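You operate a simulated robot arm through the tools that you are given. There is no shell and no other tool.

Carry out the task below with a simulated robot arm. There is one attempt and no reset: what you move stays moved.

TASK
Fill the small yellow bottle at dock A and the red one at dock C.
Fine: one fill each; lift a bottle only when its green lamp is lit, and stand each back in the cup it came from. Leave the third bottle alone. Set down upright: what you pick out.

It is judged by the outcome, as a careful person would: the job done as asked, and still so three seconds after it is handed in. It fails if anything else is knocked over, pushed out of place, dropped, spilled or broken.

THE ROBOT
A 7-joint arm with a two-finger parallel gripper, fixed in place. Base frame: the origin is at the foot of the arm, x ahead of it, y to its left, z up; the work surface is at about z = 86. Lengths are in cm, angles in degrees, forces in N, time in s.
Its first joint turns from -149.0 to 149.0 degrees. Payload 3.43 kg.
Tool frame: the origin (TCP) lies between the finger pads and is the grasp point; the fingertips stand 3 cm ahead of it; z points along the fingers, y is the line along which they close. Largest opening 9.4 cm; finger width 2.8, thickness 1; the body of the gripper, 5 by 9.6 cm, starts 5.5 cm behind the TCP.
Orientation is that of the tool frame in the base frame, as a unit quaternion [w, x, y, z]. With the fingers straight down and closing along the base's y, the tool's x points along the base's -x, its y along +y and its z along -z.

THE INTERFACE
- The arm moves only by the tool arm_command. Its arguments are lists of equal length, an entry for each row: "dr": the turn, a rotation vector about the tool's x, y, z in units of 8 degrees (1.0 is 8 degrees), a list of three; "linear": the shift along the tool's x, y, z in units of 20 mm (1.0 is 20 mm), a list of three; "fingers": the opening, from 0 (shut) to 1 (fully open). In form: {"dr": [[rx, ry, rz], ...], "linear": [[tx, ty, tz], ...], "fingers": [fingers, ...]}. A call has 1 to 20 rows; each row shifts and turns the commanded pose from where the row before left it, along the tool's axes as they then stand. A call with a number of a shift or a turn outside -1 to 1 is refused whole. Each row takes 0.2 s and may step no farther than 5 cm and 8.6 degrees from the row before; otherwise, or with a gripper value out of range, the whole call is refused. Where a pose cannot be reached the arm comes as near as it can. A force on the tool above 50 N (or 10 N above the force at the start of the call, whichever is more), or a blocked arm, ends the call early, and 0.2 s more pass. The fingers move at their own pace (about 4.5 cm/s each) and stop on an object; they squeeze with about 24 N. The grip force told is the motor's: it shows also when the fingers shut on nothing. Time passes only in rows, and 0.2 s behind the last, so rows that do not move let the fingers close. It gives the time, the measured TCP pose, the force on the tool (base axes), the opening and the grip force at its end, in the units of the frame above (readings bear some noise), with the torque about the TCP (base axes, N m) and any sound that the robot's microphone picked up.
- Cameras (640 x 400 px; columns grow to the right, rows downward): "scene" is fixed at [39.83, 64.99, 146.74]; the picture's right is [-0.99, -0.14, 0.00], its down [-0.05, 0.39, -0.92] and it looks along [0.13, -0.91, -0.39] (base axes); focal length 372 px, centre (320, 200). "wrist" rides on the gripper at [7.6, 1.4, -10.2] in the tool frame; the picture's right is [-0.18, 0.98, 0.00], its down [-0.75, -0.14, -0.64] and it looks along [-0.63, -0.12, 0.77] (tool axes); focal length 243 px, centre (320, 200). There is no depth. A picture from a camera that has moved, and an enlarged one, comes with that camera's place and axes in the base frame and with its lens.
- camera(camera): a new picture of that camera. No time passes.
- inspect(camera, box): a new picture of the part [left, top, right, bottom] of that camera's present view, enlarged. No time passes.
- close_job(): hands the job in; it is judged then, once.

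Places have to be worked out from the pictures, the camera data and where the tool is seen. Open the gripper and draw the arm clear of the work before you hand the job in, unless the task says otherwise.

The tools are called after ">>>" as a command line: name --argument value ..., lists and objects as JSON in quotes. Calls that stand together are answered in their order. arm_command: Moves the arm, as the interface text tells. Its arguments: {"type":"object","properties":{"dr":{"type":"array"},"linear":{"type":"array"},"fingers":{"type":"array"}},"required":["dr","linear","fingers"]} The other tools are called the same way: camera (camera) takes a picture; inspect (camera, box) takes an enlarged picture of a part of a camera's view; close_job () hands the job in.

At the start:

```text
t: 0.0
tool_pos: [37.55, -64.9, 111.62]
tool_rot: [0.001, 0.0, 1.0, 0.0]
contact_force: [0.5, 1.4, -0.5]
torque: [-0.03, 0.02, -0.02]
width: 9.42
finger_force: 0.0
```

scene: 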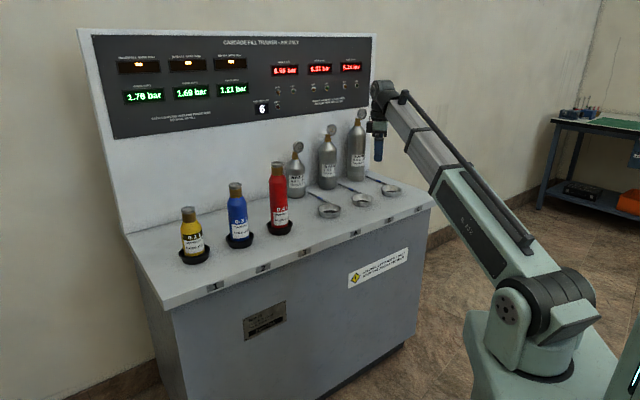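
wrist: 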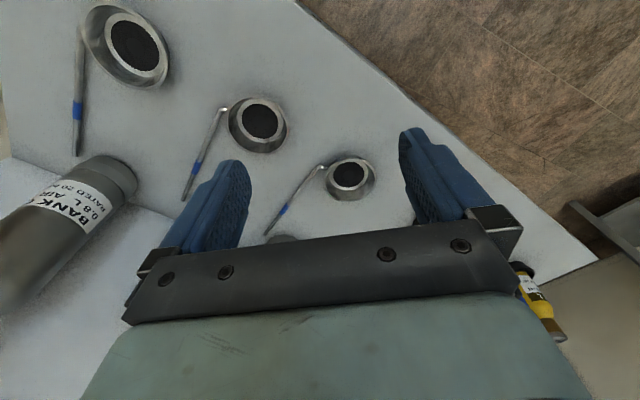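

I'll start by inspecting the scene closely: the panel, the bottles, and the docks.

>>> inspect --camera "scene" --box '[80, 25, 240, 125]'

>>> inspect --camera "scene" --box '[230, 40, 390, 140]'

>>> inspect --camera "scene" --box '[160, 150, 320, 300]'

>>> inspect --camera "scene" --box '[270, 100, 430, 230]'

>>> inspect --camera "scene" --box '[190, 210, 430, 360]'

```text
4.00 times, centred on (160, 75) of scene
camera zoom: at [39.83, 64.99, 146.74], right [-0.99, -0.14, 0.0], down [-0.05, 0.39, -0.92], along [0.13, -0.91, -0.39], focal length 1489 px, centre (960, 700)
```

zoom: 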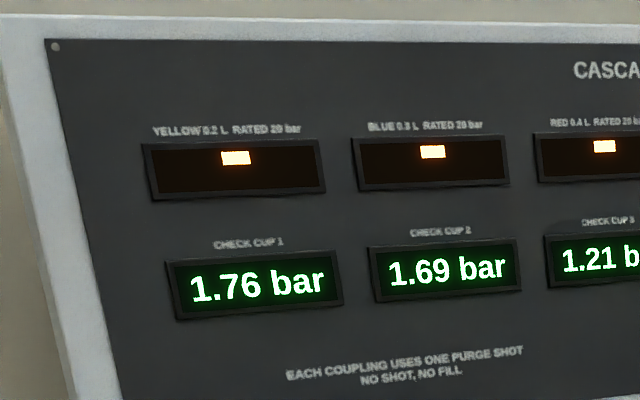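

```text
4.00 times, centred on (310, 90) of scene
camera zoom: at [39.83, 64.99, 146.74], right [-0.99, -0.14, 0.0], down [-0.05, 0.39, -0.92], along [0.13, -0.91, -0.39], focal length 1489 px, centre (360, 640)
```

zoom: 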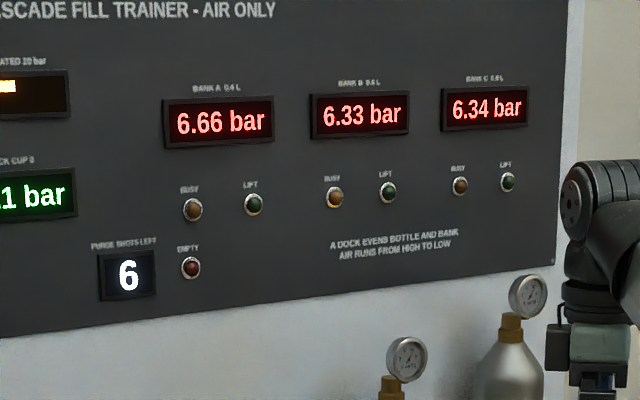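

```text
2.67 times, centred on (240, 225) of scene
camera zoom: at [39.83, 64.99, 146.74], right [-0.99, -0.14, 0.0], down [-0.05, 0.39, -0.92], along [0.13, -0.91, -0.39], focal length 993 px, centre (533, 133)
```

zoom: 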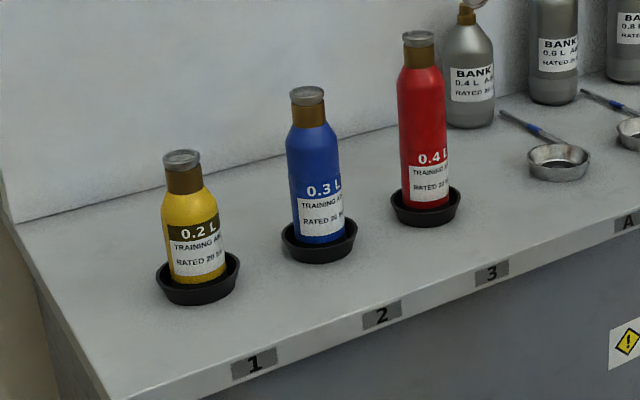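

```text
3.08 times, centred on (350, 165) of scene
camera zoom: at [39.83, 64.99, 146.74], right [-0.99, -0.14, 0.0], down [-0.05, 0.39, -0.92], along [0.13, -0.91, -0.39], focal length 1145 px, centre (228, 308)
```

zoom: 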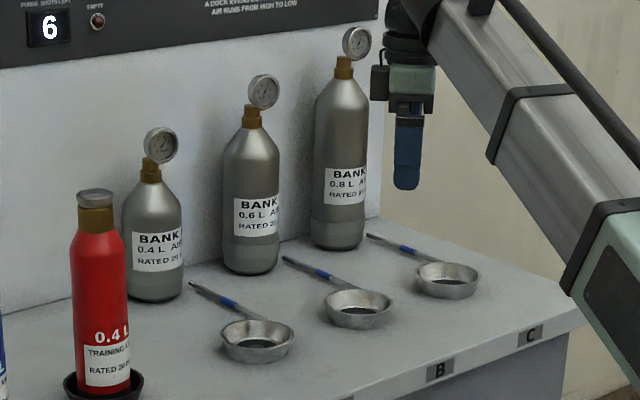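

```text
2.67 times, centred on (310, 285) of scene
camera zoom: at [39.83, 64.99, 146.74], right [-0.99, -0.14, 0.0], down [-0.05, 0.39, -0.92], along [0.13, -0.91, -0.39], focal length 993 px, centre (347, -27)
```

zoom: 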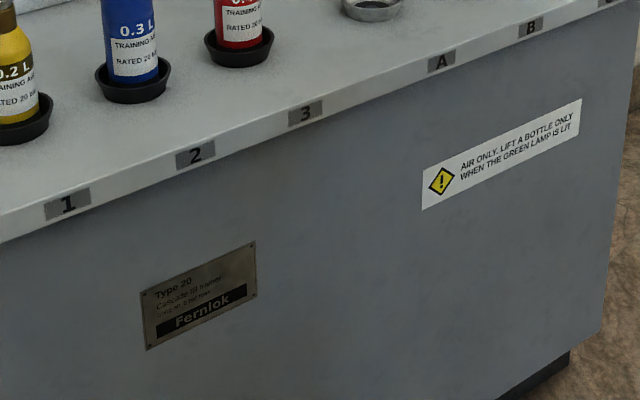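

Docks A, B and C look to be near (54,-64), (42,-75) and (30,-87). The cups look to be near (92,-27) yellow, (81,-37) blue and (70,-48) red. The red bottle's top is at about z=110. I'll raise the tool first, then move along the front of the cups toward the yellow bottle so the wrist camera can see it better.

>>> arm_command --dr '[[0, 0, 0], [0, 0, 0], [0, 0, 0], [0, 0, 0], [0, 0, 0], [0, 0, 0], [0, 0, 0], [0, 0, 0], [0, 0, 0], [0, 0, 0], [0, 0, 0], [0, 0, 0], [0, 0, 0], [0, 0, 0], [0, 0, 0], [0, 0, 0], [0, 0, 0], [0, 0, 0], [0, 0, 0], [0, 0, 0]]' --linear '[[0, 0, -1], [0, 0, -1], [0, 0, -1], [0, 0, -1], [0, 0, -1], [0, 0, -1], [0, 0, -1], [-0.9, 1, 0], [-0.9, 1, 0], [-0.9, 1, 0], [-0.9, 1, 0], [-0.9, 1, 0], [-0.9, 1, 0], [-0.9, 1, 0], [-0.9, 1, 0], [-0.9, 1, 0], [-0.9, 1, 0], [-0.9, 1, 0], [-0.9, 1, 0], [-0.9, 1, 0]]' --fingers '[1, 1, 1, 1, 1, 1, 1, 1, 1, 1, 1, 1, 1, 1, 1, 1, 1, 1, 1, 1]'

```text
t: 4.2
tool_pos: [63.05, -43.95, 115.05]
tool_rot: [0.002, -0.009, 1.0, -0.003]
contact_force: [-2.7, -11.9, -0.3]
torque: [1.45, -0.48, 1.02]
width: 9.38
finger_force: 0.0
out of reach, approached as far as the arm can: row 2, 3, 4, 5, 6, 7, 8, 9, 10, 12, 14, 18
stopped in row 20: the force on the tool passed its limit at 69 N (the readings are from after the stop); the commanded pose is now the measured one
```

The arm couldn't reach the height I asked for, and it stopped on a force. I'll look at the pictures before moving anything else.

>>> camera --camera "scene"

>>> camera --camera "wrist"

```text
taken
```

scene: 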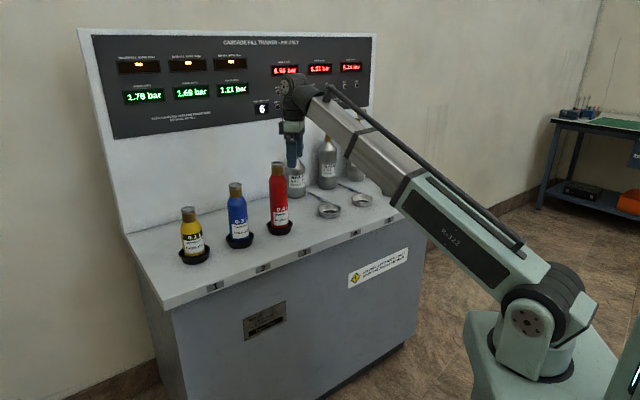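

```text
taken
camera wrist: at [55.47, -42.6, 125.08], right [0.17, 0.99, -0.01], down [0.75, -0.12, 0.65], along [0.64, -0.11, -0.76], focal length 243 px, centre (320, 200)
```

wrist: 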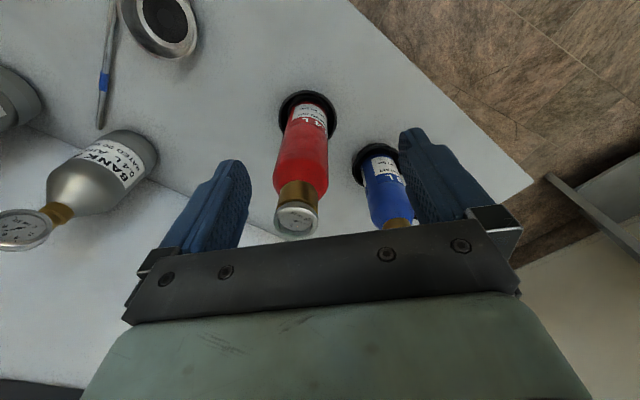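

The bottles all still look upright. I'll zoom in on the gripper and the red bottle to check whether anything was touched.

>>> inspect --camera "scene" --box '[230, 60, 390, 240]'

>>> inspect --camera "wrist" --box '[160, 70, 500, 290]'

>>> inspect --camera "scene" --box '[260, 60, 640, 400]'

```text
2.22 times, centred on (310, 150) of scene
camera zoom: at [39.83, 64.99, 146.74], right [-0.99, -0.14, 0.0], down [-0.05, 0.39, -0.92], along [0.13, -0.91, -0.39], focal length 827 px, centre (342, 311)
```

zoom: 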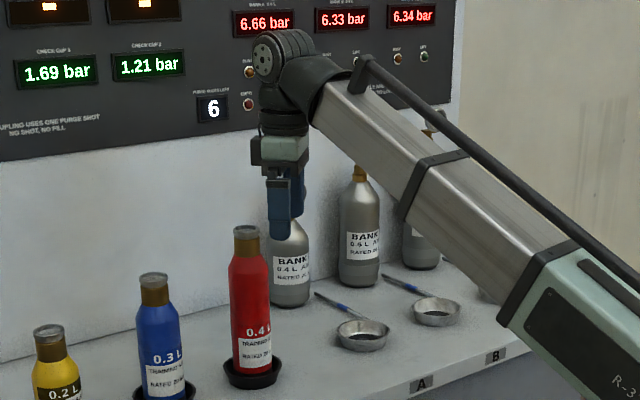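

```text
1.82 times, centred on (330, 180) of wrist
camera zoom: at [55.47, -42.6, 125.08], right [0.17, 0.99, -0.01], down [0.75, -0.12, 0.65], along [0.64, -0.11, -0.76], focal length 441 px, centre (302, 236)
```

zoom: 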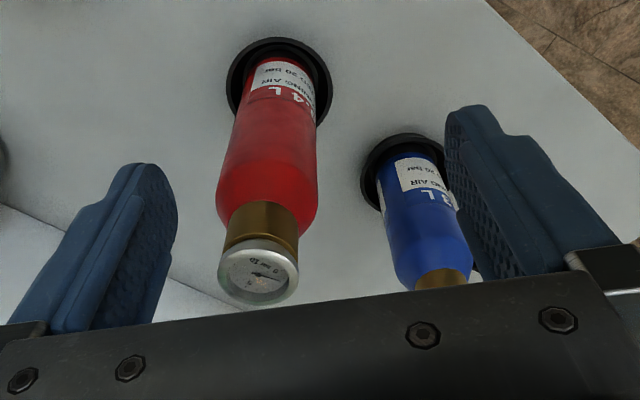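

```text
1.18 times, centred on (450, 230) of scene
camera zoom: at [39.83, 64.99, 146.74], right [-0.99, -0.14, 0.0], down [-0.05, 0.39, -0.92], along [0.13, -0.91, -0.39], focal length 438 px, centre (167, 165)
```

zoom: 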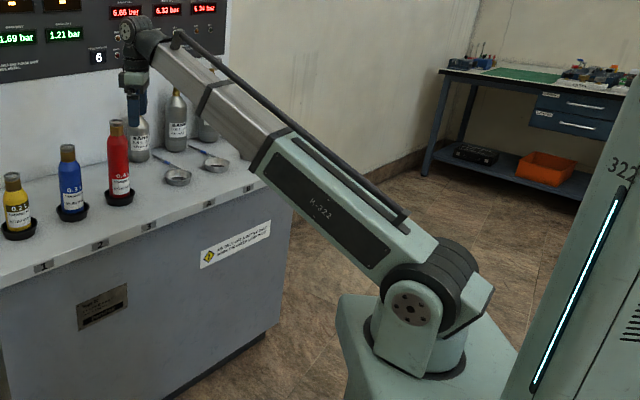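

Nothing looks touched. The limit seems to be a steep-boom limit when the tool is too high at short radius, so I'll keep lower from here. I'll correct the small tilt, drop to z≈111, and move along in front of the cups to about (75,-22) to view the yellow bottle.

>>> arm_command --dr '[[-0.043, 0.029, 0.129], [0, 0, 0], [0, 0, 0], [0, 0, 0], [0, 0, 0], [0, 0, 0], [0, 0, 0], [0, 0, 0], [0, 0, 0], [0, 0, 0], [0, 0, 0], [0, 0, 0], [0, 0, 0], [0, 0, 0], [0, 0, 0], [0, 0, 0]]' --linear '[[0, 0, 0.5], [0, 0, 0.5], [0, 0.2, 0.5], [-0.5, 0.85, 0.2], [-0.5, 0.85, 0.1], [-0.5, 0.85, 0.1], [-0.5, 0.85, 0.1], [-0.5, 0.85, 0], [-0.5, 0.85, 0], [-0.5, 0.85, 0], [-0.5, 0.85, 0], [-0.5, 0.85, 0], [-0.5, 0.85, 0], [-0.5, 0.85, 0], [-0.5, 0.85, 0], [0, 0, 0]]' --fingers '[1, 1, 1, 1, 1, 1, 1, 1, 1, 1, 1, 1, 1, 1, 1, 1]'

>>> camera --camera "wrist"

>>> camera --camera "scene"

```text
t: 7.6
tool_pos: [75.29, -23.37, 110.96]
tool_rot: [0.001, 0.001, 1.0, 0.0]
contact_force: [-0.4, -1.1, 0.3]
torque: [0.02, 0.01, -0.05]
width: 9.36
finger_force: 0.0
```

```text
taken
camera wrist: at [67.71, -21.82, 121.14], right [0.19, 0.98, 0.0], down [0.75, -0.14, 0.64], along [0.63, -0.12, -0.77], focal length 243 px, centre (320, 200)
```

wrist: 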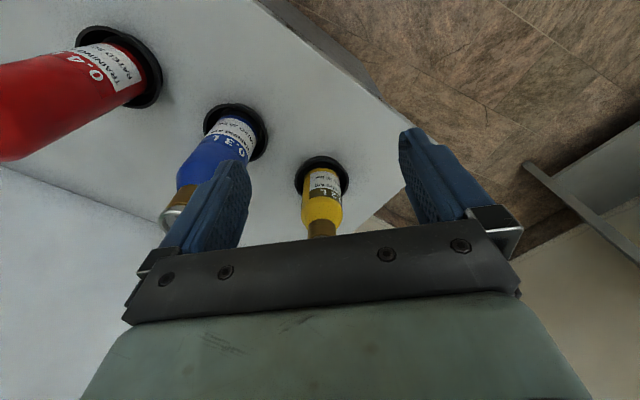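

```text
taken
```

scene: 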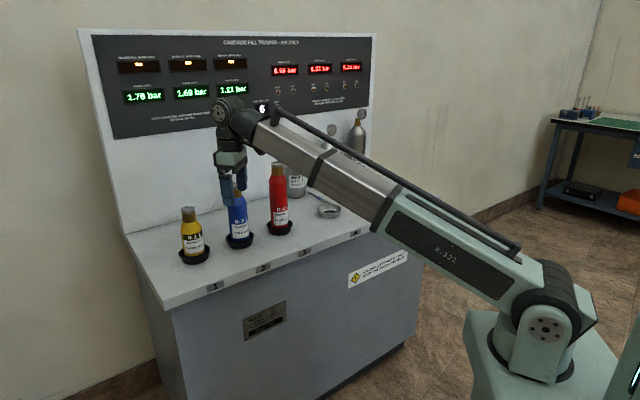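

The force is clear now. From the wrist picture, yellow's cup is near (90,-26), blue's near (80,-36) and red's near (69.7,-46.7). I'll move above yellow with the fingertips still well clear of its top and look again.

>>> arm_command --dr '[[0, 0, 0], [0, 0, 0], [0, 0, 0], [0, 0, 0], [0, 0, 0], [0, 0, 0], [0, 0, 0], [0, 0, 0], [0, 0, 0], [0, 0, 0], [0, 0, 0]]' --linear '[[-0.735, -0.13, 0], [-0.735, -0.13, 0], [-0.735, -0.13, 0], [-0.735, -0.13, 0], [-0.735, -0.13, 0], [-0.735, -0.13, 0], [-0.735, -0.13, 0], [-0.735, -0.13, 0], [-0.735, -0.13, 0], [-0.735, -0.13, 0], [0, 0, 0]]' --fingers '[1, 1, 1, 1, 1, 1, 1, 1, 1, 1, 1]'

>>> camera --camera "wrist"

>>> camera --camera "scene"

```text
t: 10.0
tool_pos: [89.92, -26.07, 111.01]
tool_rot: [0.001, 0.002, 1.0, -0.001]
contact_force: [0.2, 0.1, -0.9]
torque: [-0.01, 0.01, 0.0]
width: 9.39
finger_force: 0.0
```

```text
taken
camera wrist: at [82.29, -24.5, 121.17], right [0.19, 0.98, 0.0], down [0.75, -0.14, 0.64], along [0.63, -0.12, -0.76], focal length 243 px, centre (320, 200)
```

wrist: 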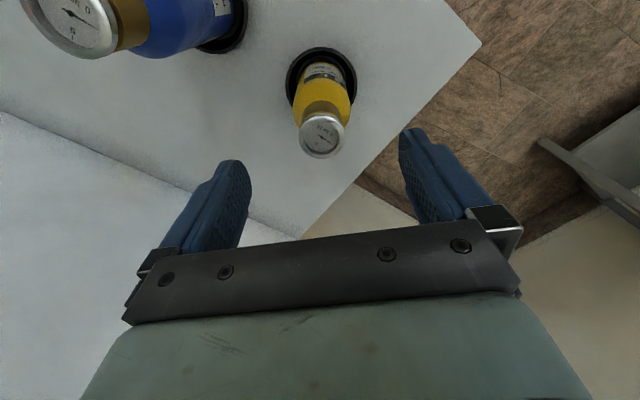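

```text
taken
```

scene: 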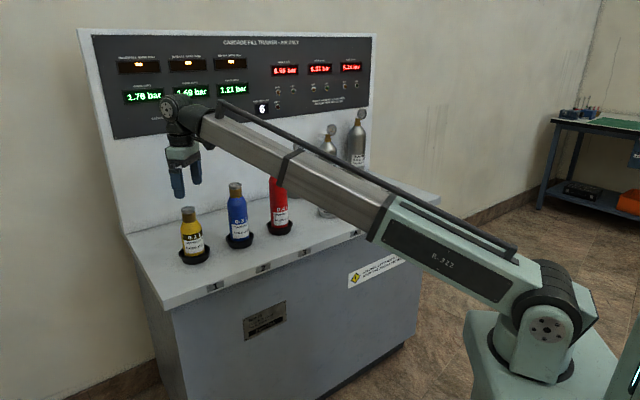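

>>> inspect --camera "wrist" --box '[260, 30, 400, 180]'

>>> inspect --camera "scene" --box '[150, 130, 290, 280]'

```text
2.67 times, centred on (330, 105) of wrist
camera zoom: at [82.29, -24.5, 121.17], right [0.19, 0.98, 0.0], down [0.75, -0.14, 0.64], along [0.63, -0.12, -0.76], focal length 647 px, centre (293, 453)
```

zoom: 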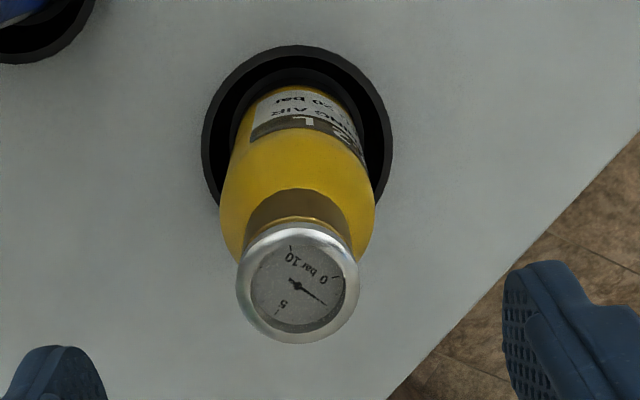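

```text
2.67 times, centred on (220, 205) of scene
camera zoom: at [39.83, 64.99, 146.74], right [-0.99, -0.14, 0.0], down [-0.05, 0.39, -0.92], along [0.13, -0.91, -0.39], focal length 993 px, centre (587, 187)
```

zoom: 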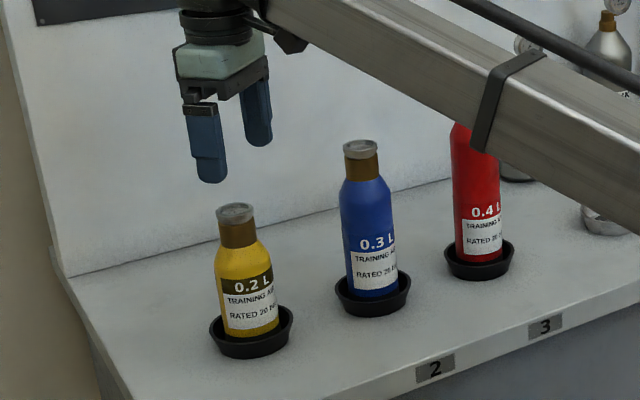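

Combining both cameras, the yellow bottle's axis is at about (90.4,-25.85), its cap top is at z≈103, and the brass neck runs about 99–102. I'll shift slightly and lower to z≈107.5, with the tips just above the cap, to check the alignment.

>>> arm_command --dr '[[0, 0, 0], [0, 0, 0], [0, 0, 0], [0, 0, 0], [0, 0, 0], [0, 0, 0]]' --linear '[[-0.24, 0.1, 0], [0, 0, 0.45], [0, 0, 0.45], [0, 0, 0.45], [0, 0, 0.4], [0, 0, 0]]' --fingers '[1, 1, 1, 1, 1, 1]'

>>> camera --camera "wrist"

>>> inspect --camera "scene" --box '[150, 130, 290, 280]'

```text
t: 11.4
tool_pos: [90.38, -25.78, 107.45]
tool_rot: [0.002, 0.002, 1.0, -0.001]
contact_force: [-0.4, -0.3, 0.5]
torque: [-0.02, 0.01, -0.01]
width: 9.36
finger_force: 0.0
```

```text
taken
camera wrist: at [82.76, -24.29, 117.69], right [0.19, 0.98, 0.0], down [0.75, -0.14, 0.64], along [0.63, -0.12, -0.77], focal length 243 px, centre (320, 200)
```

wrist: 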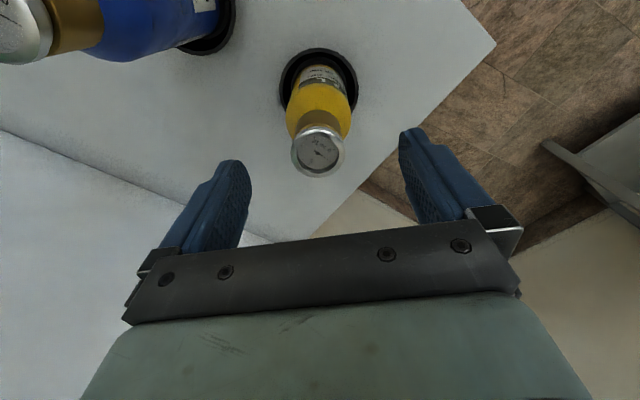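

```text
2.67 times, centred on (220, 205) of scene
camera zoom: at [39.83, 64.99, 146.74], right [-0.99, -0.14, 0.0], down [-0.05, 0.39, -0.92], along [0.13, -0.91, -0.39], focal length 993 px, centre (587, 187)
```

zoom: 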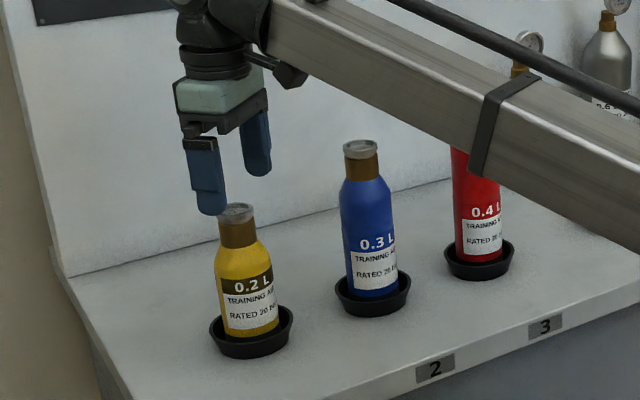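

The cap sits on the tool axis in y and is about 0.3 cm further out in x. I'll shift +0.3 in x and lower to z≈102.6 so the pads span the brass neck and cap.

>>> arm_command --dr '[[0, 0, 0], [0, 0, 0], [0, 0, 0], [0, 0, 0], [0, 0, 0], [0, 0, 0], [0, 0, 0], [0, 0, 0]]' --linear '[[-0.15, -0.03, 0], [0, 0, 0.4], [0, 0, 0.4], [0, 0, 0.4], [0, 0, 0.4], [0, 0, 0.4], [0, 0, 0.4], [0, 0, 0]]' --fingers '[1, 1, 1, 1, 1, 1, 1, 1]'

>>> camera --camera "wrist"

>>> inspect --camera "scene" --box '[150, 150, 270, 280]'

```text
t: 13.2
tool_pos: [90.64, -25.85, 102.77]
tool_rot: [0.002, 0.001, 1.0, -0.001]
contact_force: [0.6, 0.0, 0.2]
torque: [-0.01, 0.02, 0.02]
width: 9.36
finger_force: 0.1
```

```text
taken
camera wrist: at [83.04, -24.3, 112.9], right [0.19, 0.98, 0.0], down [0.75, -0.14, 0.64], along [0.63, -0.12, -0.76], focal length 243 px, centre (320, 200)
```

wrist: 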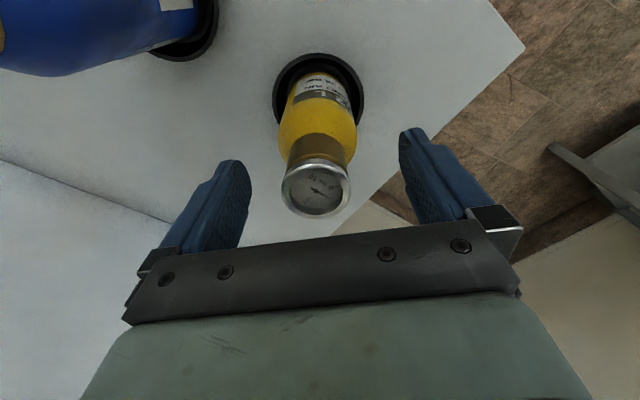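

```text
3.08 times, centred on (210, 215) of scene
camera zoom: at [39.83, 64.99, 146.74], right [-0.99, -0.14, 0.0], down [-0.05, 0.39, -0.92], along [0.13, -0.91, -0.39], focal length 1145 px, centre (658, 154)
```

zoom: 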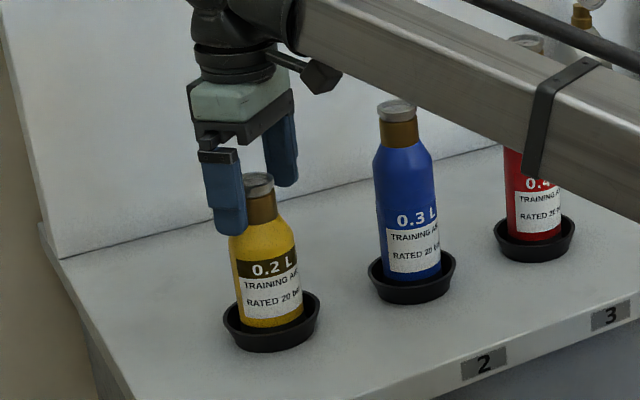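

The cap is between the fingers, offset by about -0.2 cm in y, and the tips sit at the bottom of the brass neck. I'll make that correction and close.

>>> arm_command --dr '[[0, 0, 0], [0, 0, 0], [0, 0, 0], [0, 0, 0], [0, 0, 0], [0, 0, 0], [0, 0, 0]]' --linear '[[0, -0.1, 0], [0, 0, 0], [0, 0, 0], [0, 0, 0], [0, 0, 0], [0, 0, 0], [0, 0, 0]]' --fingers '[1, 1, 0, 0, 0, 0, 0]'

>>> camera --camera "wrist"

>>> inspect --camera "scene" --box '[150, 150, 270, 280]'

```text
t: 14.8
tool_pos: [90.71, -26.15, 102.8]
tool_rot: [0.0, 0.002, 1.0, 0.0]
contact_force: [-0.3, -1.2, 0.8]
torque: [-0.06, 0.08, 0.03]
width: 3.98
finger_force: 24.3
```

```text
taken
camera wrist: at [83.04, -24.48, 112.89], right [0.19, 0.98, 0.0], down [0.75, -0.14, 0.64], along [0.63, -0.12, -0.77], focal length 243 px, centre (320, 200)
```

wrist: 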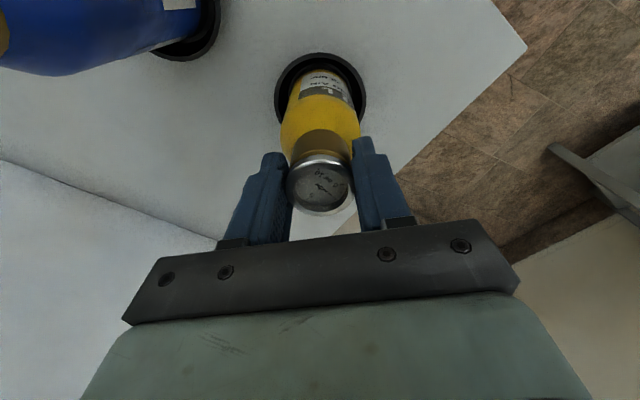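

```text
3.08 times, centred on (210, 215) of scene
camera zoom: at [39.83, 64.99, 146.74], right [-0.99, -0.14, 0.0], down [-0.05, 0.39, -0.92], along [0.13, -0.91, -0.39], focal length 1145 px, centre (658, 154)
```

zoom: 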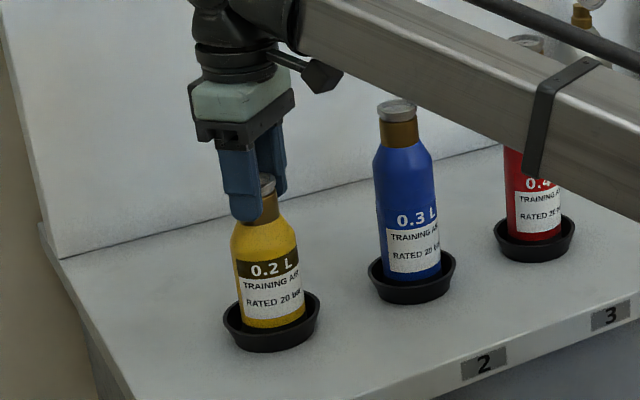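

The grip closed at 3.98 cm with 24 N. I'll zoom in to see exactly where the pads hold the neck before lifting.

>>> inspect --camera "wrist" --box '[220, 100, 420, 260]'

>>> inspect --camera "scene" --box '[170, 170, 230, 270]'

```text
2.50 times, centred on (320, 180) of wrist
camera zoom: at [83.04, -24.48, 112.89], right [0.19, 0.98, 0.0], down [0.75, -0.14, 0.64], along [0.63, -0.12, -0.77], focal length 606 px, centre (320, 250)
```

zoom: 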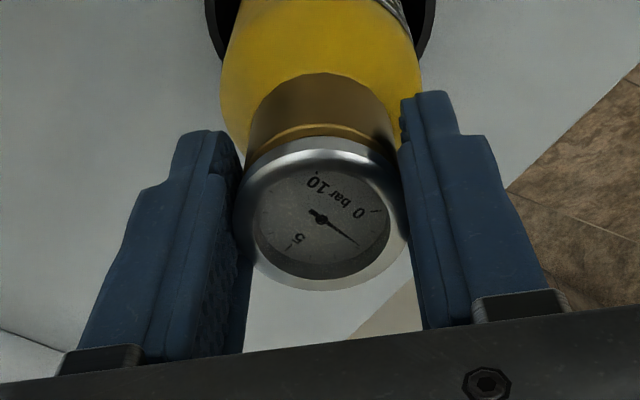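

```text
4.00 times, centred on (200, 220) of scene
camera zoom: at [39.83, 64.99, 146.74], right [-0.99, -0.14, 0.0], down [-0.05, 0.39, -0.92], along [0.13, -0.91, -0.39], focal length 1489 px, centre (800, 120)
```

zoom: 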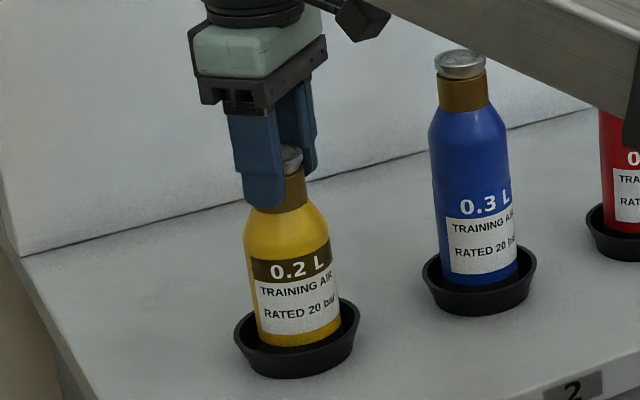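

The pads hold the neck and cap with the fingers centred. I'll lift 1 cm first and check the load.

>>> arm_command --dr '[[0, 0, 0], [0, 0, 0], [0, 0, 0], [0, 0, 0], [0, 0, 0]]' --linear '[[0, 0, -0.15], [0, 0, -0.2], [0, 0, -0.2], [0, 0, -0.2], [0, 0, 0]]' --fingers '[0, 0, 0, 0, 0]'

>>> inspect --camera "scene" --box '[150, 150, 270, 280]'

>>> inspect --camera "scene" --box '[80, 25, 390, 125]'

```text
t: 16.0
tool_pos: [90.69, -26.0, 104.16]
tool_rot: [0.001, 0.002, 1.0, -0.001]
contact_force: [0.1, 0.5, -3.5]
torque: [0.03, 0.01, -0.02]
width: 3.92
finger_force: 24.5
```

```text
3.08 times, centred on (210, 215) of scene
camera zoom: at [39.83, 64.99, 146.74], right [-0.99, -0.14, 0.0], down [-0.05, 0.39, -0.92], along [0.13, -0.91, -0.39], focal length 1145 px, centre (658, 154)
```

zoom: 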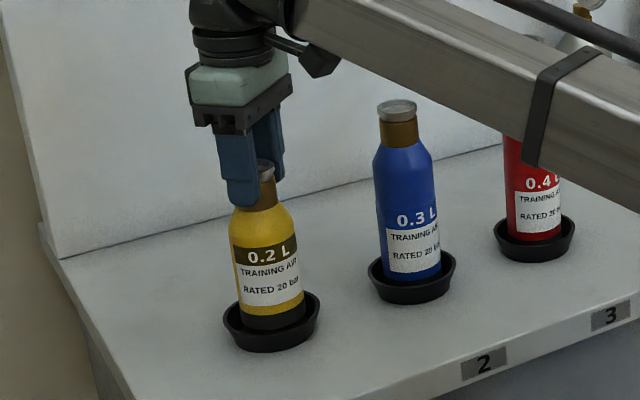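

```text
2.06 times, centred on (235, 75) of scene
camera zoom: at [39.83, 64.99, 146.74], right [-0.99, -0.14, 0.0], down [-0.05, 0.39, -0.92], along [0.13, -0.91, -0.39], focal length 768 px, centre (496, 458)
```

zoom: 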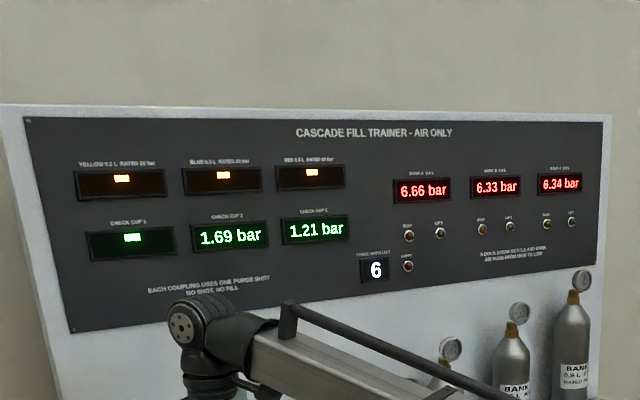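

Yellow is lifted, weighing about 3.5 N, and check cup 1 has gone blank. I'll raise to z≈108.8 and draw it 13 cm out in front of the row of cups.

>>> arm_command --dr '[[0, 0, 0], [0, 0, 0], [0, 0, 0], [0, 0, 0], [0, 0, 0], [0, 0, 0], [0, 0, 0], [0, 0, 0], [0, 0, 0], [0, 0, 0], [0, 0, 0], [0, 0, 0], [0, 0, 0], [0, 0, 0], [0, 0, 0], [0, 0, 0]]' --linear '[[0, 0, -0.3], [0, 0, -0.4], [0, 0, -0.4], [0, 0, -0.4], [0, 0, -0.4], [0, 0, -0.4], [0.3, 0.3, 0], [0.55, 0.55, 0], [0.6, 0.6, 0], [0.6, 0.6, 0], [0.6, 0.6, 0], [0.6, 0.6, 0], [0.6, 0.6, 0], [0.5, 0.5, 0], [0.25, 0.25, 0], [0, 0, 0]]' --fingers '[0, 0, 0, 0, 0, 0, 0, 0, 0, 0, 0, 0, 0, 0, 0, 0]'

>>> camera --camera "scene"

>>> camera --camera "wrist"

```text
t: 19.4
tool_pos: [81.48, -16.81, 108.71]
tool_rot: [0.001, 0.001, 1.0, 0.0]
contact_force: [-0.7, -0.9, -3.9]
torque: [0.02, 0.01, 0.02]
width: 3.91
finger_force: 23.9
```

```text
taken
```

scene: 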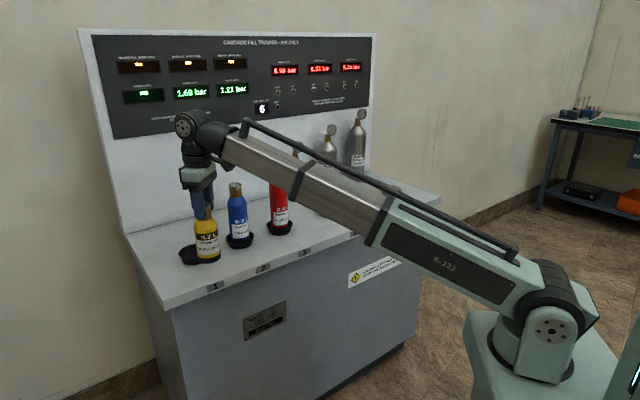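

```text
taken
camera wrist: at [73.95, -15.29, 118.8], right [0.19, 0.98, 0.0], down [0.75, -0.14, 0.64], along [0.63, -0.12, -0.77], focal length 243 px, centre (320, 200)
```

wrist: 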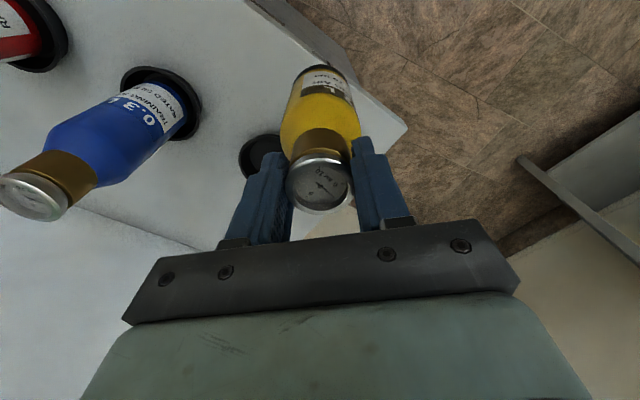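

The bottle is steady at (81.5,-16.8). Next I'll carry it parallel to the row, about 13 cm in front of blue and red and slightly lower, toward the front of dock A.

>>> arm_command --dr '[[0, 0, 0], [0, 0, 0], [0, 0, 0], [0, 0, 0], [0, 0, 0], [0, 0, 0], [0, 0, 0], [0, 0, 0], [0, 0, 0], [0, 0, 0], [0, 0, 0], [0, 0, 0], [0, 0, 0], [0, 0, 0], [0, 0, 0], [0, 0, 0], [0, 0, 0], [0, 0, 0], [0, 0, 0], [0, 0, 0]]' --linear '[[0.3, -0.3, 0], [0.6, -0.6, 0.05], [0.8, -0.8, 0.1], [0.8, -0.8, 0.1], [0.8, -0.8, 0.1], [0.8, -0.8, 0.1], [0.8, -0.8, 0.1], [0.8, -0.8, 0.1], [0.8, -0.8, 0.05], [0.8, -0.8, 0], [0.8, -0.8, 0], [0.8, -0.8, 0], [0.8, -0.8, 0], [0.8, -0.8, 0], [0.8, -0.8, 0], [0.8, -0.8, 0], [0.8, -0.8, 0], [0.6, -0.6, 0], [0.3, -0.3, 0], [0, 0, 0]]' --fingers '[0, 0, 0, 0, 0, 0, 0, 0, 0, 0, 0, 0, 0, 0, 0, 0, 0, 0, 0, 0]'

>>> camera --camera "scene"

>>> camera --camera "wrist"

```text
t: 23.6
tool_pos: [53.74, -44.39, 107.24]
tool_rot: [0.001, 0.001, 1.0, -0.001]
contact_force: [0.0, 0.0, -2.9]
torque: [0.01, 0.03, -0.04]
width: 3.89
finger_force: 24.2
```

```text
taken
```

scene: 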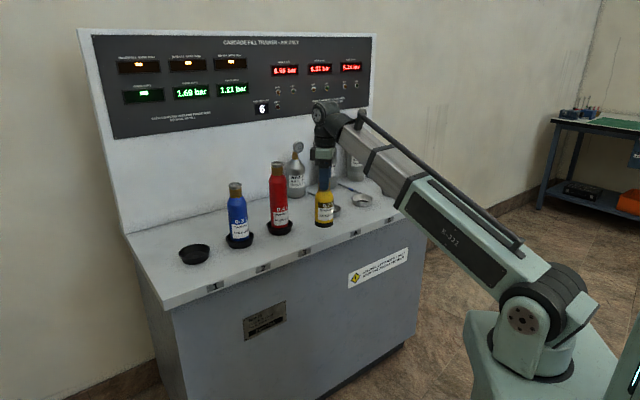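

```text
taken
camera wrist: at [46.18, -42.71, 117.39], right [0.19, 0.98, 0.0], down [0.75, -0.14, 0.64], along [0.63, -0.12, -0.77], focal length 243 px, centre (320, 200)
```

wrist: 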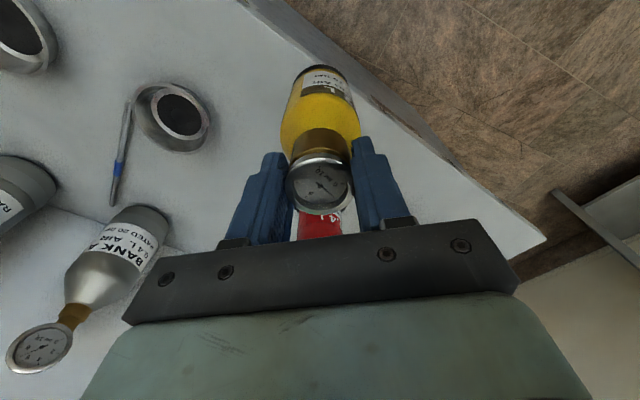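

Dock A is now clearly visible in the wrist view. I'll zoom in to measure it.

>>> inspect --camera "wrist" --box '[90, 60, 250, 220]'

>>> inspect --camera "scene" --box '[280, 160, 420, 250]'

```text
2.50 times, centred on (170, 140) of wrist
camera zoom: at [46.18, -42.71, 117.39], right [0.19, 0.98, 0.0], down [0.75, -0.14, 0.64], along [0.63, -0.12, -0.77], focal length 606 px, centre (695, 350)
```

zoom: 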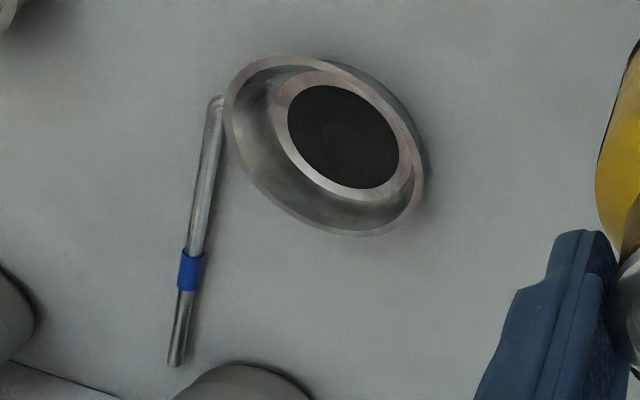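

```text
4.44 times, centred on (350, 205) of scene
camera zoom: at [39.83, 64.99, 146.74], right [-0.99, -0.14, 0.0], down [-0.05, 0.39, -0.92], along [0.13, -0.91, -0.39], focal length 1654 px, centre (187, 178)
```

zoom: 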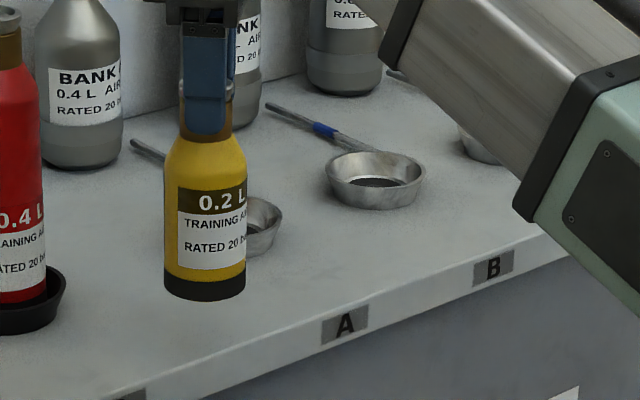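

I judge dock A's centre to be about (54.3,-63.0). I'll carry the bottle in over it with the base about 4 cm above the dock rim, then check alignment in both views.

>>> arm_command --dr '[[0, 0, 0], [0, 0, 0], [0, 0, 0], [0, 0, 0], [0, 0, 0], [0, 0, 0], [0, 0, 0], [0, 0, 0], [0, 0, 0], [0, 0, 0], [0, 0, 0], [0, 0, 0], [0, 0, 0], [0, 0, 0], [0, 0, 0], [0, 0, 0]]' --linear '[[0, -0.3, 0], [0, -0.6, 0], [0, -0.75, -0.1], [0, -0.75, -0.2], [-0.05, -0.75, -0.2], [-0.05, -0.75, -0.2], [-0.05, -0.75, -0.2], [-0.05, -0.75, -0.1], [-0.05, -0.75, 0], [-0.03, -0.75, 0], [0, -0.75, 0], [0, -0.7, 0], [0, -0.5, 0], [0, -0.3, 0], [0, -0.15, 0], [0, 0, 0]]' --fingers '[0, 0, 0, 0, 0, 0, 0, 0, 0, 0, 0, 0, 0, 0, 0, 0]'

>>> camera --camera "wrist"

>>> inspect --camera "scene" --box '[280, 150, 380, 230]'

>>> inspect --camera "wrist" --box '[230, 30, 410, 190]'

```text
t: 27.0
tool_pos: [54.31, -62.96, 109.25]
tool_rot: [0.0, 0.002, 1.0, -0.001]
contact_force: [-0.7, -0.1, -4.0]
torque: [0.01, 0.02, -0.01]
width: 3.91
finger_force: 23.9
```

```text
taken
camera wrist: at [46.78, -61.4, 119.47], right [0.19, 0.98, 0.0], down [0.75, -0.14, 0.64], along [0.63, -0.12, -0.77], focal length 243 px, centre (320, 200)
```

wrist: 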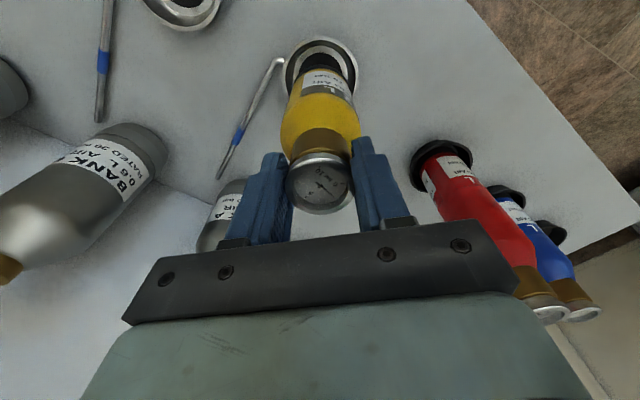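

```text
5.00 times, centred on (330, 190) of scene
camera zoom: at [39.83, 64.99, 146.74], right [-0.99, -0.14, 0.0], down [-0.05, 0.39, -0.92], along [0.13, -0.91, -0.39], focal length 1861 px, centre (270, 250)
```

zoom: 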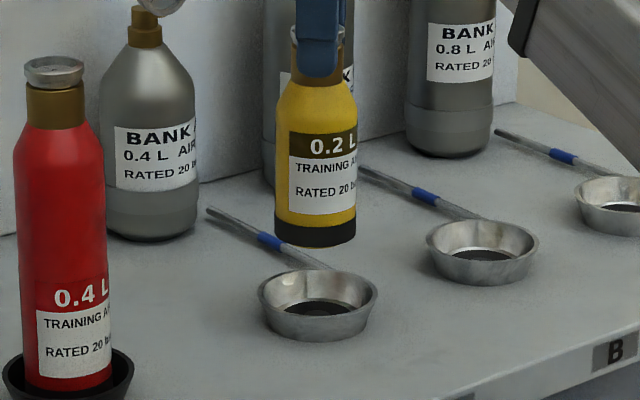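

```text
2.50 times, centred on (320, 110) of wrist
camera zoom: at [46.78, -61.4, 119.47], right [0.19, 0.98, 0.0], down [0.75, -0.14, 0.64], along [0.63, -0.12, -0.77], focal length 606 px, centre (320, 425)
```

zoom: 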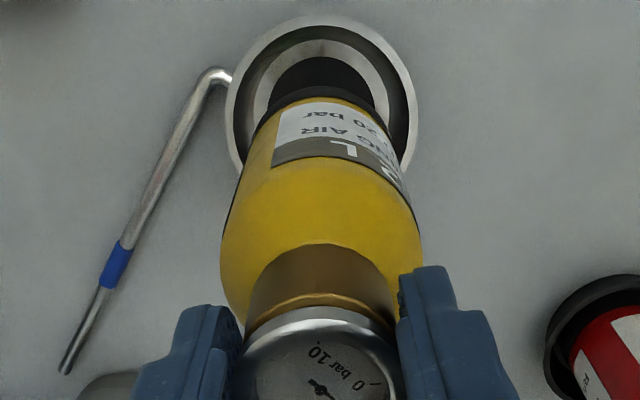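

Both views agree the bottle is within about 0.2 cm of dock A's centre; it needs roughly -0.2 in x and -0.1 in y. I'll correct that and lower to just above the expected seating height.

>>> arm_command --dr '[[0, 0, 0], [0, 0, 0], [0, 0, 0], [0, 0, 0], [0, 0, 0], [0, 0, 0], [0, 0, 0], [0, 0, 0], [0, 0, 0], [0, 0, 0], [0, 0, 0], [0, 0, 0]]' --linear '[[0.1, -0.06, 0], [0, 0, 0.2], [0, 0, 0.3], [0, 0, 0.3], [0, 0, 0.3], [0, 0, 0.3], [0, 0, 0.3], [0, 0, 0.3], [0, 0, 0.3], [0, 0, 0.3], [0, 0, 0.2], [0, 0, 0]]' --fingers '[0, 0, 0, 0, 0, 0, 0, 0, 0, 0, 0, 0]'

>>> inspect --camera "wrist" --box '[230, 30, 410, 190]'

>>> inspect --camera "scene" --box '[280, 150, 380, 230]'

```text
t: 29.6
tool_pos: [54.17, -63.01, 103.71]
tool_rot: [0.0, 0.002, 1.0, -0.001]
contact_force: [-0.1, -0.6, -3.7]
torque: [0.02, 0.05, 0.04]
width: 3.87
finger_force: 24.3
```

```text
2.50 times, centred on (320, 110) of wrist
camera zoom: at [46.46, -61.42, 113.94], right [0.19, 0.98, 0.0], down [0.75, -0.14, 0.64], along [0.63, -0.12, -0.77], focal length 606 px, centre (320, 425)
```

zoom: 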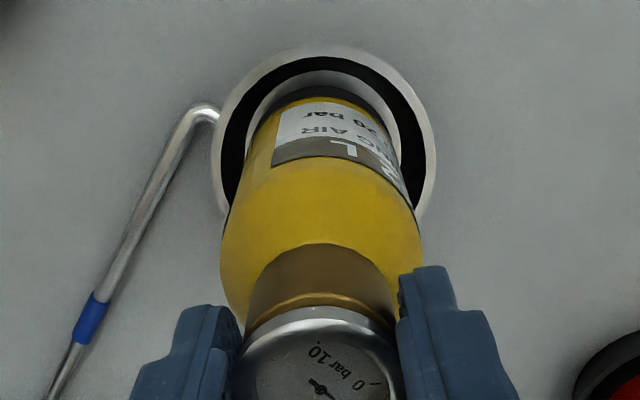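

```text
5.00 times, centred on (330, 190) of scene
camera zoom: at [39.83, 64.99, 146.74], right [-0.99, -0.14, 0.0], down [-0.05, 0.39, -0.92], along [0.13, -0.91, -0.39], focal length 1861 px, centre (270, 250)
```

zoom: 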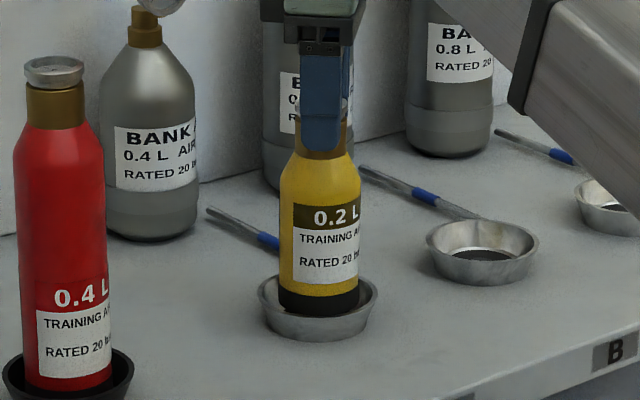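

The bottle is inside the dock rim and centred, with no contact yet (force still about -3.7 N). I'll lower slowly to seat it.

>>> arm_command --dr '[[0, 0, 0], [0, 0, 0], [0, 0, 0], [0, 0, 0], [0, 0, 0], [0, 0, 0]]' --linear '[[0, 0, 0.1], [0, 0, 0.1], [0, 0, 0.1], [0, 0, 0.08], [0, 0, 0], [0, 0, 0]]' --fingers '[0, 0, 0, 0, 0, 0]'

>>> inspect --camera "scene" --box '[80, 25, 390, 125]'

>>> inspect --camera "scene" --box '[280, 150, 380, 230]'

```text
t: 31.0
tool_pos: [54.18, -63.03, 103.05]
tool_rot: [0.001, 0.001, 1.0, 0.0]
contact_force: [0.5, 0.2, -3.3]
torque: [0.0, 0.0, -0.01]
width: 3.9
finger_force: 24.0
```

```text
2.06 times, centred on (235, 75) of scene
camera zoom: at [39.83, 64.99, 146.74], right [-0.99, -0.14, 0.0], down [-0.05, 0.39, -0.92], along [0.13, -0.91, -0.39], focal length 768 px, centre (496, 458)
```

zoom: 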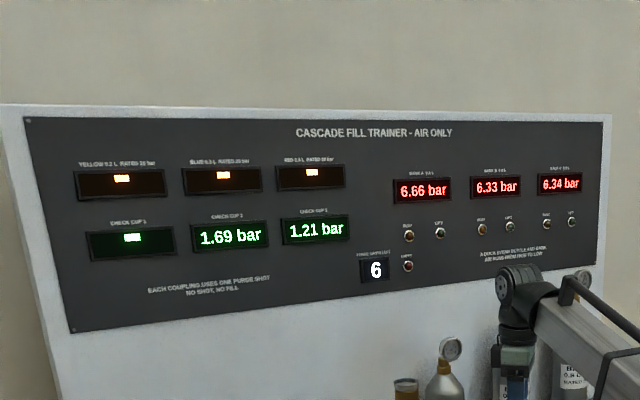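

```text
5.00 times, centred on (330, 190) of scene
camera zoom: at [39.83, 64.99, 146.74], right [-0.99, -0.14, 0.0], down [-0.05, 0.39, -0.92], along [0.13, -0.91, -0.39], focal length 1861 px, centre (270, 250)
```

zoom: 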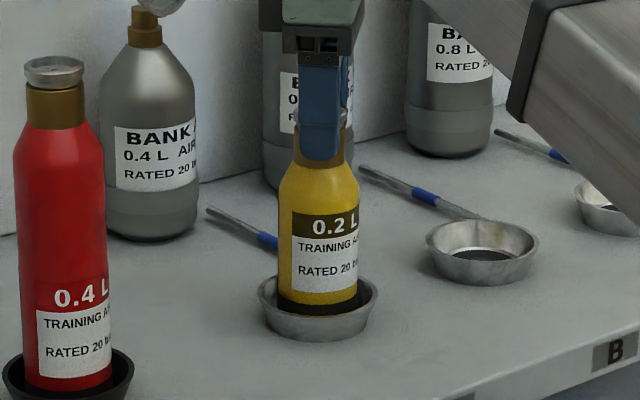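

Still no contact at z=103.05. I'll continue down in fine steps.

>>> arm_command --dr '[[0, 0, 0], [0, 0, 0], [0, 0, 0], [0, 0, 0], [0, 0, 0]]' --linear '[[0, 0, 0.08], [0, 0, 0.08], [0, 0, 0.06], [0, 0, 0], [0, 0, 0]]' --fingers '[0, 0, 0, 0, 0]'

>>> inspect --camera "scene" --box '[80, 25, 390, 125]'

```text
t: 32.2
tool_pos: [54.12, -63.01, 102.75]
tool_rot: [0.001, 0.002, 1.0, -0.001]
contact_force: [4.3, -2.2, 21.1]
torque: [-0.06, -0.29, 0.05]
width: 3.9
finger_force: 23.7
```

```text
2.06 times, centred on (235, 75) of scene
camera zoom: at [39.83, 64.99, 146.74], right [-0.99, -0.14, 0.0], down [-0.05, 0.39, -0.92], along [0.13, -0.91, -0.39], focal length 768 px, centre (496, 458)
```

zoom: 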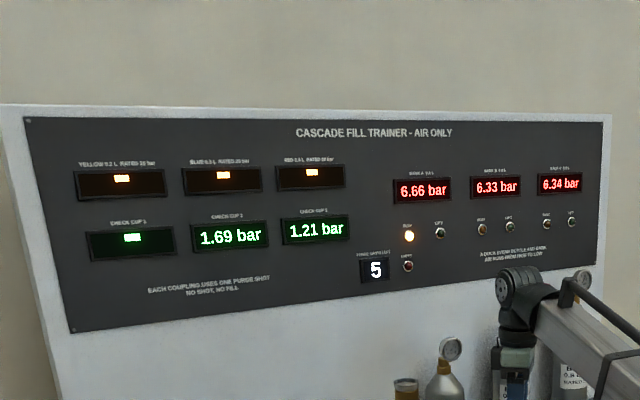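

The bottle has seated: contact force is about 21 N, the shot counter went from 6 to 5, and dock A's BUSY lamp is lit. I'll hold still and wait for the green LIFT lamp.

>>> arm_command --dr '[[0, 0, 0], [0, 0, 0], [0, 0, 0], [0, 0, 0], [0, 0, 0], [0, 0, 0], [0, 0, 0], [0, 0, 0], [0, 0, 0], [0, 0, 0]]' --linear '[[0, 0, 0], [0, 0, 0], [0, 0, 0], [0, 0, 0], [0, 0, 0], [0, 0, 0], [0, 0, 0], [0, 0, 0], [0, 0, 0], [0, 0, 0]]' --fingers '[0, 0, 0, 0, 0, 0, 0, 0, 0, 0]'

>>> inspect --camera "scene" --box '[80, 25, 390, 125]'

```text
t: 34.4
tool_pos: [54.13, -62.99, 102.69]
tool_rot: [0.001, 0.003, 1.0, -0.002]
contact_force: [3.7, -1.7, 18.3]
torque: [-0.07, -0.19, 0.02]
width: 3.86
finger_force: 23.8
```

```text
2.06 times, centred on (235, 75) of scene
camera zoom: at [39.83, 64.99, 146.74], right [-0.99, -0.14, 0.0], down [-0.05, 0.39, -0.92], along [0.13, -0.91, -0.39], focal length 768 px, centre (496, 458)
```

zoom: 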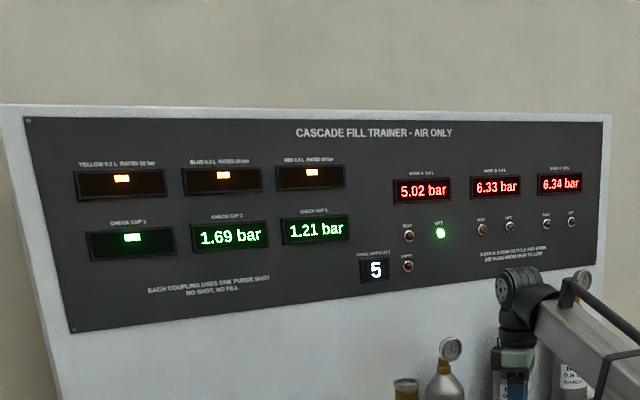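

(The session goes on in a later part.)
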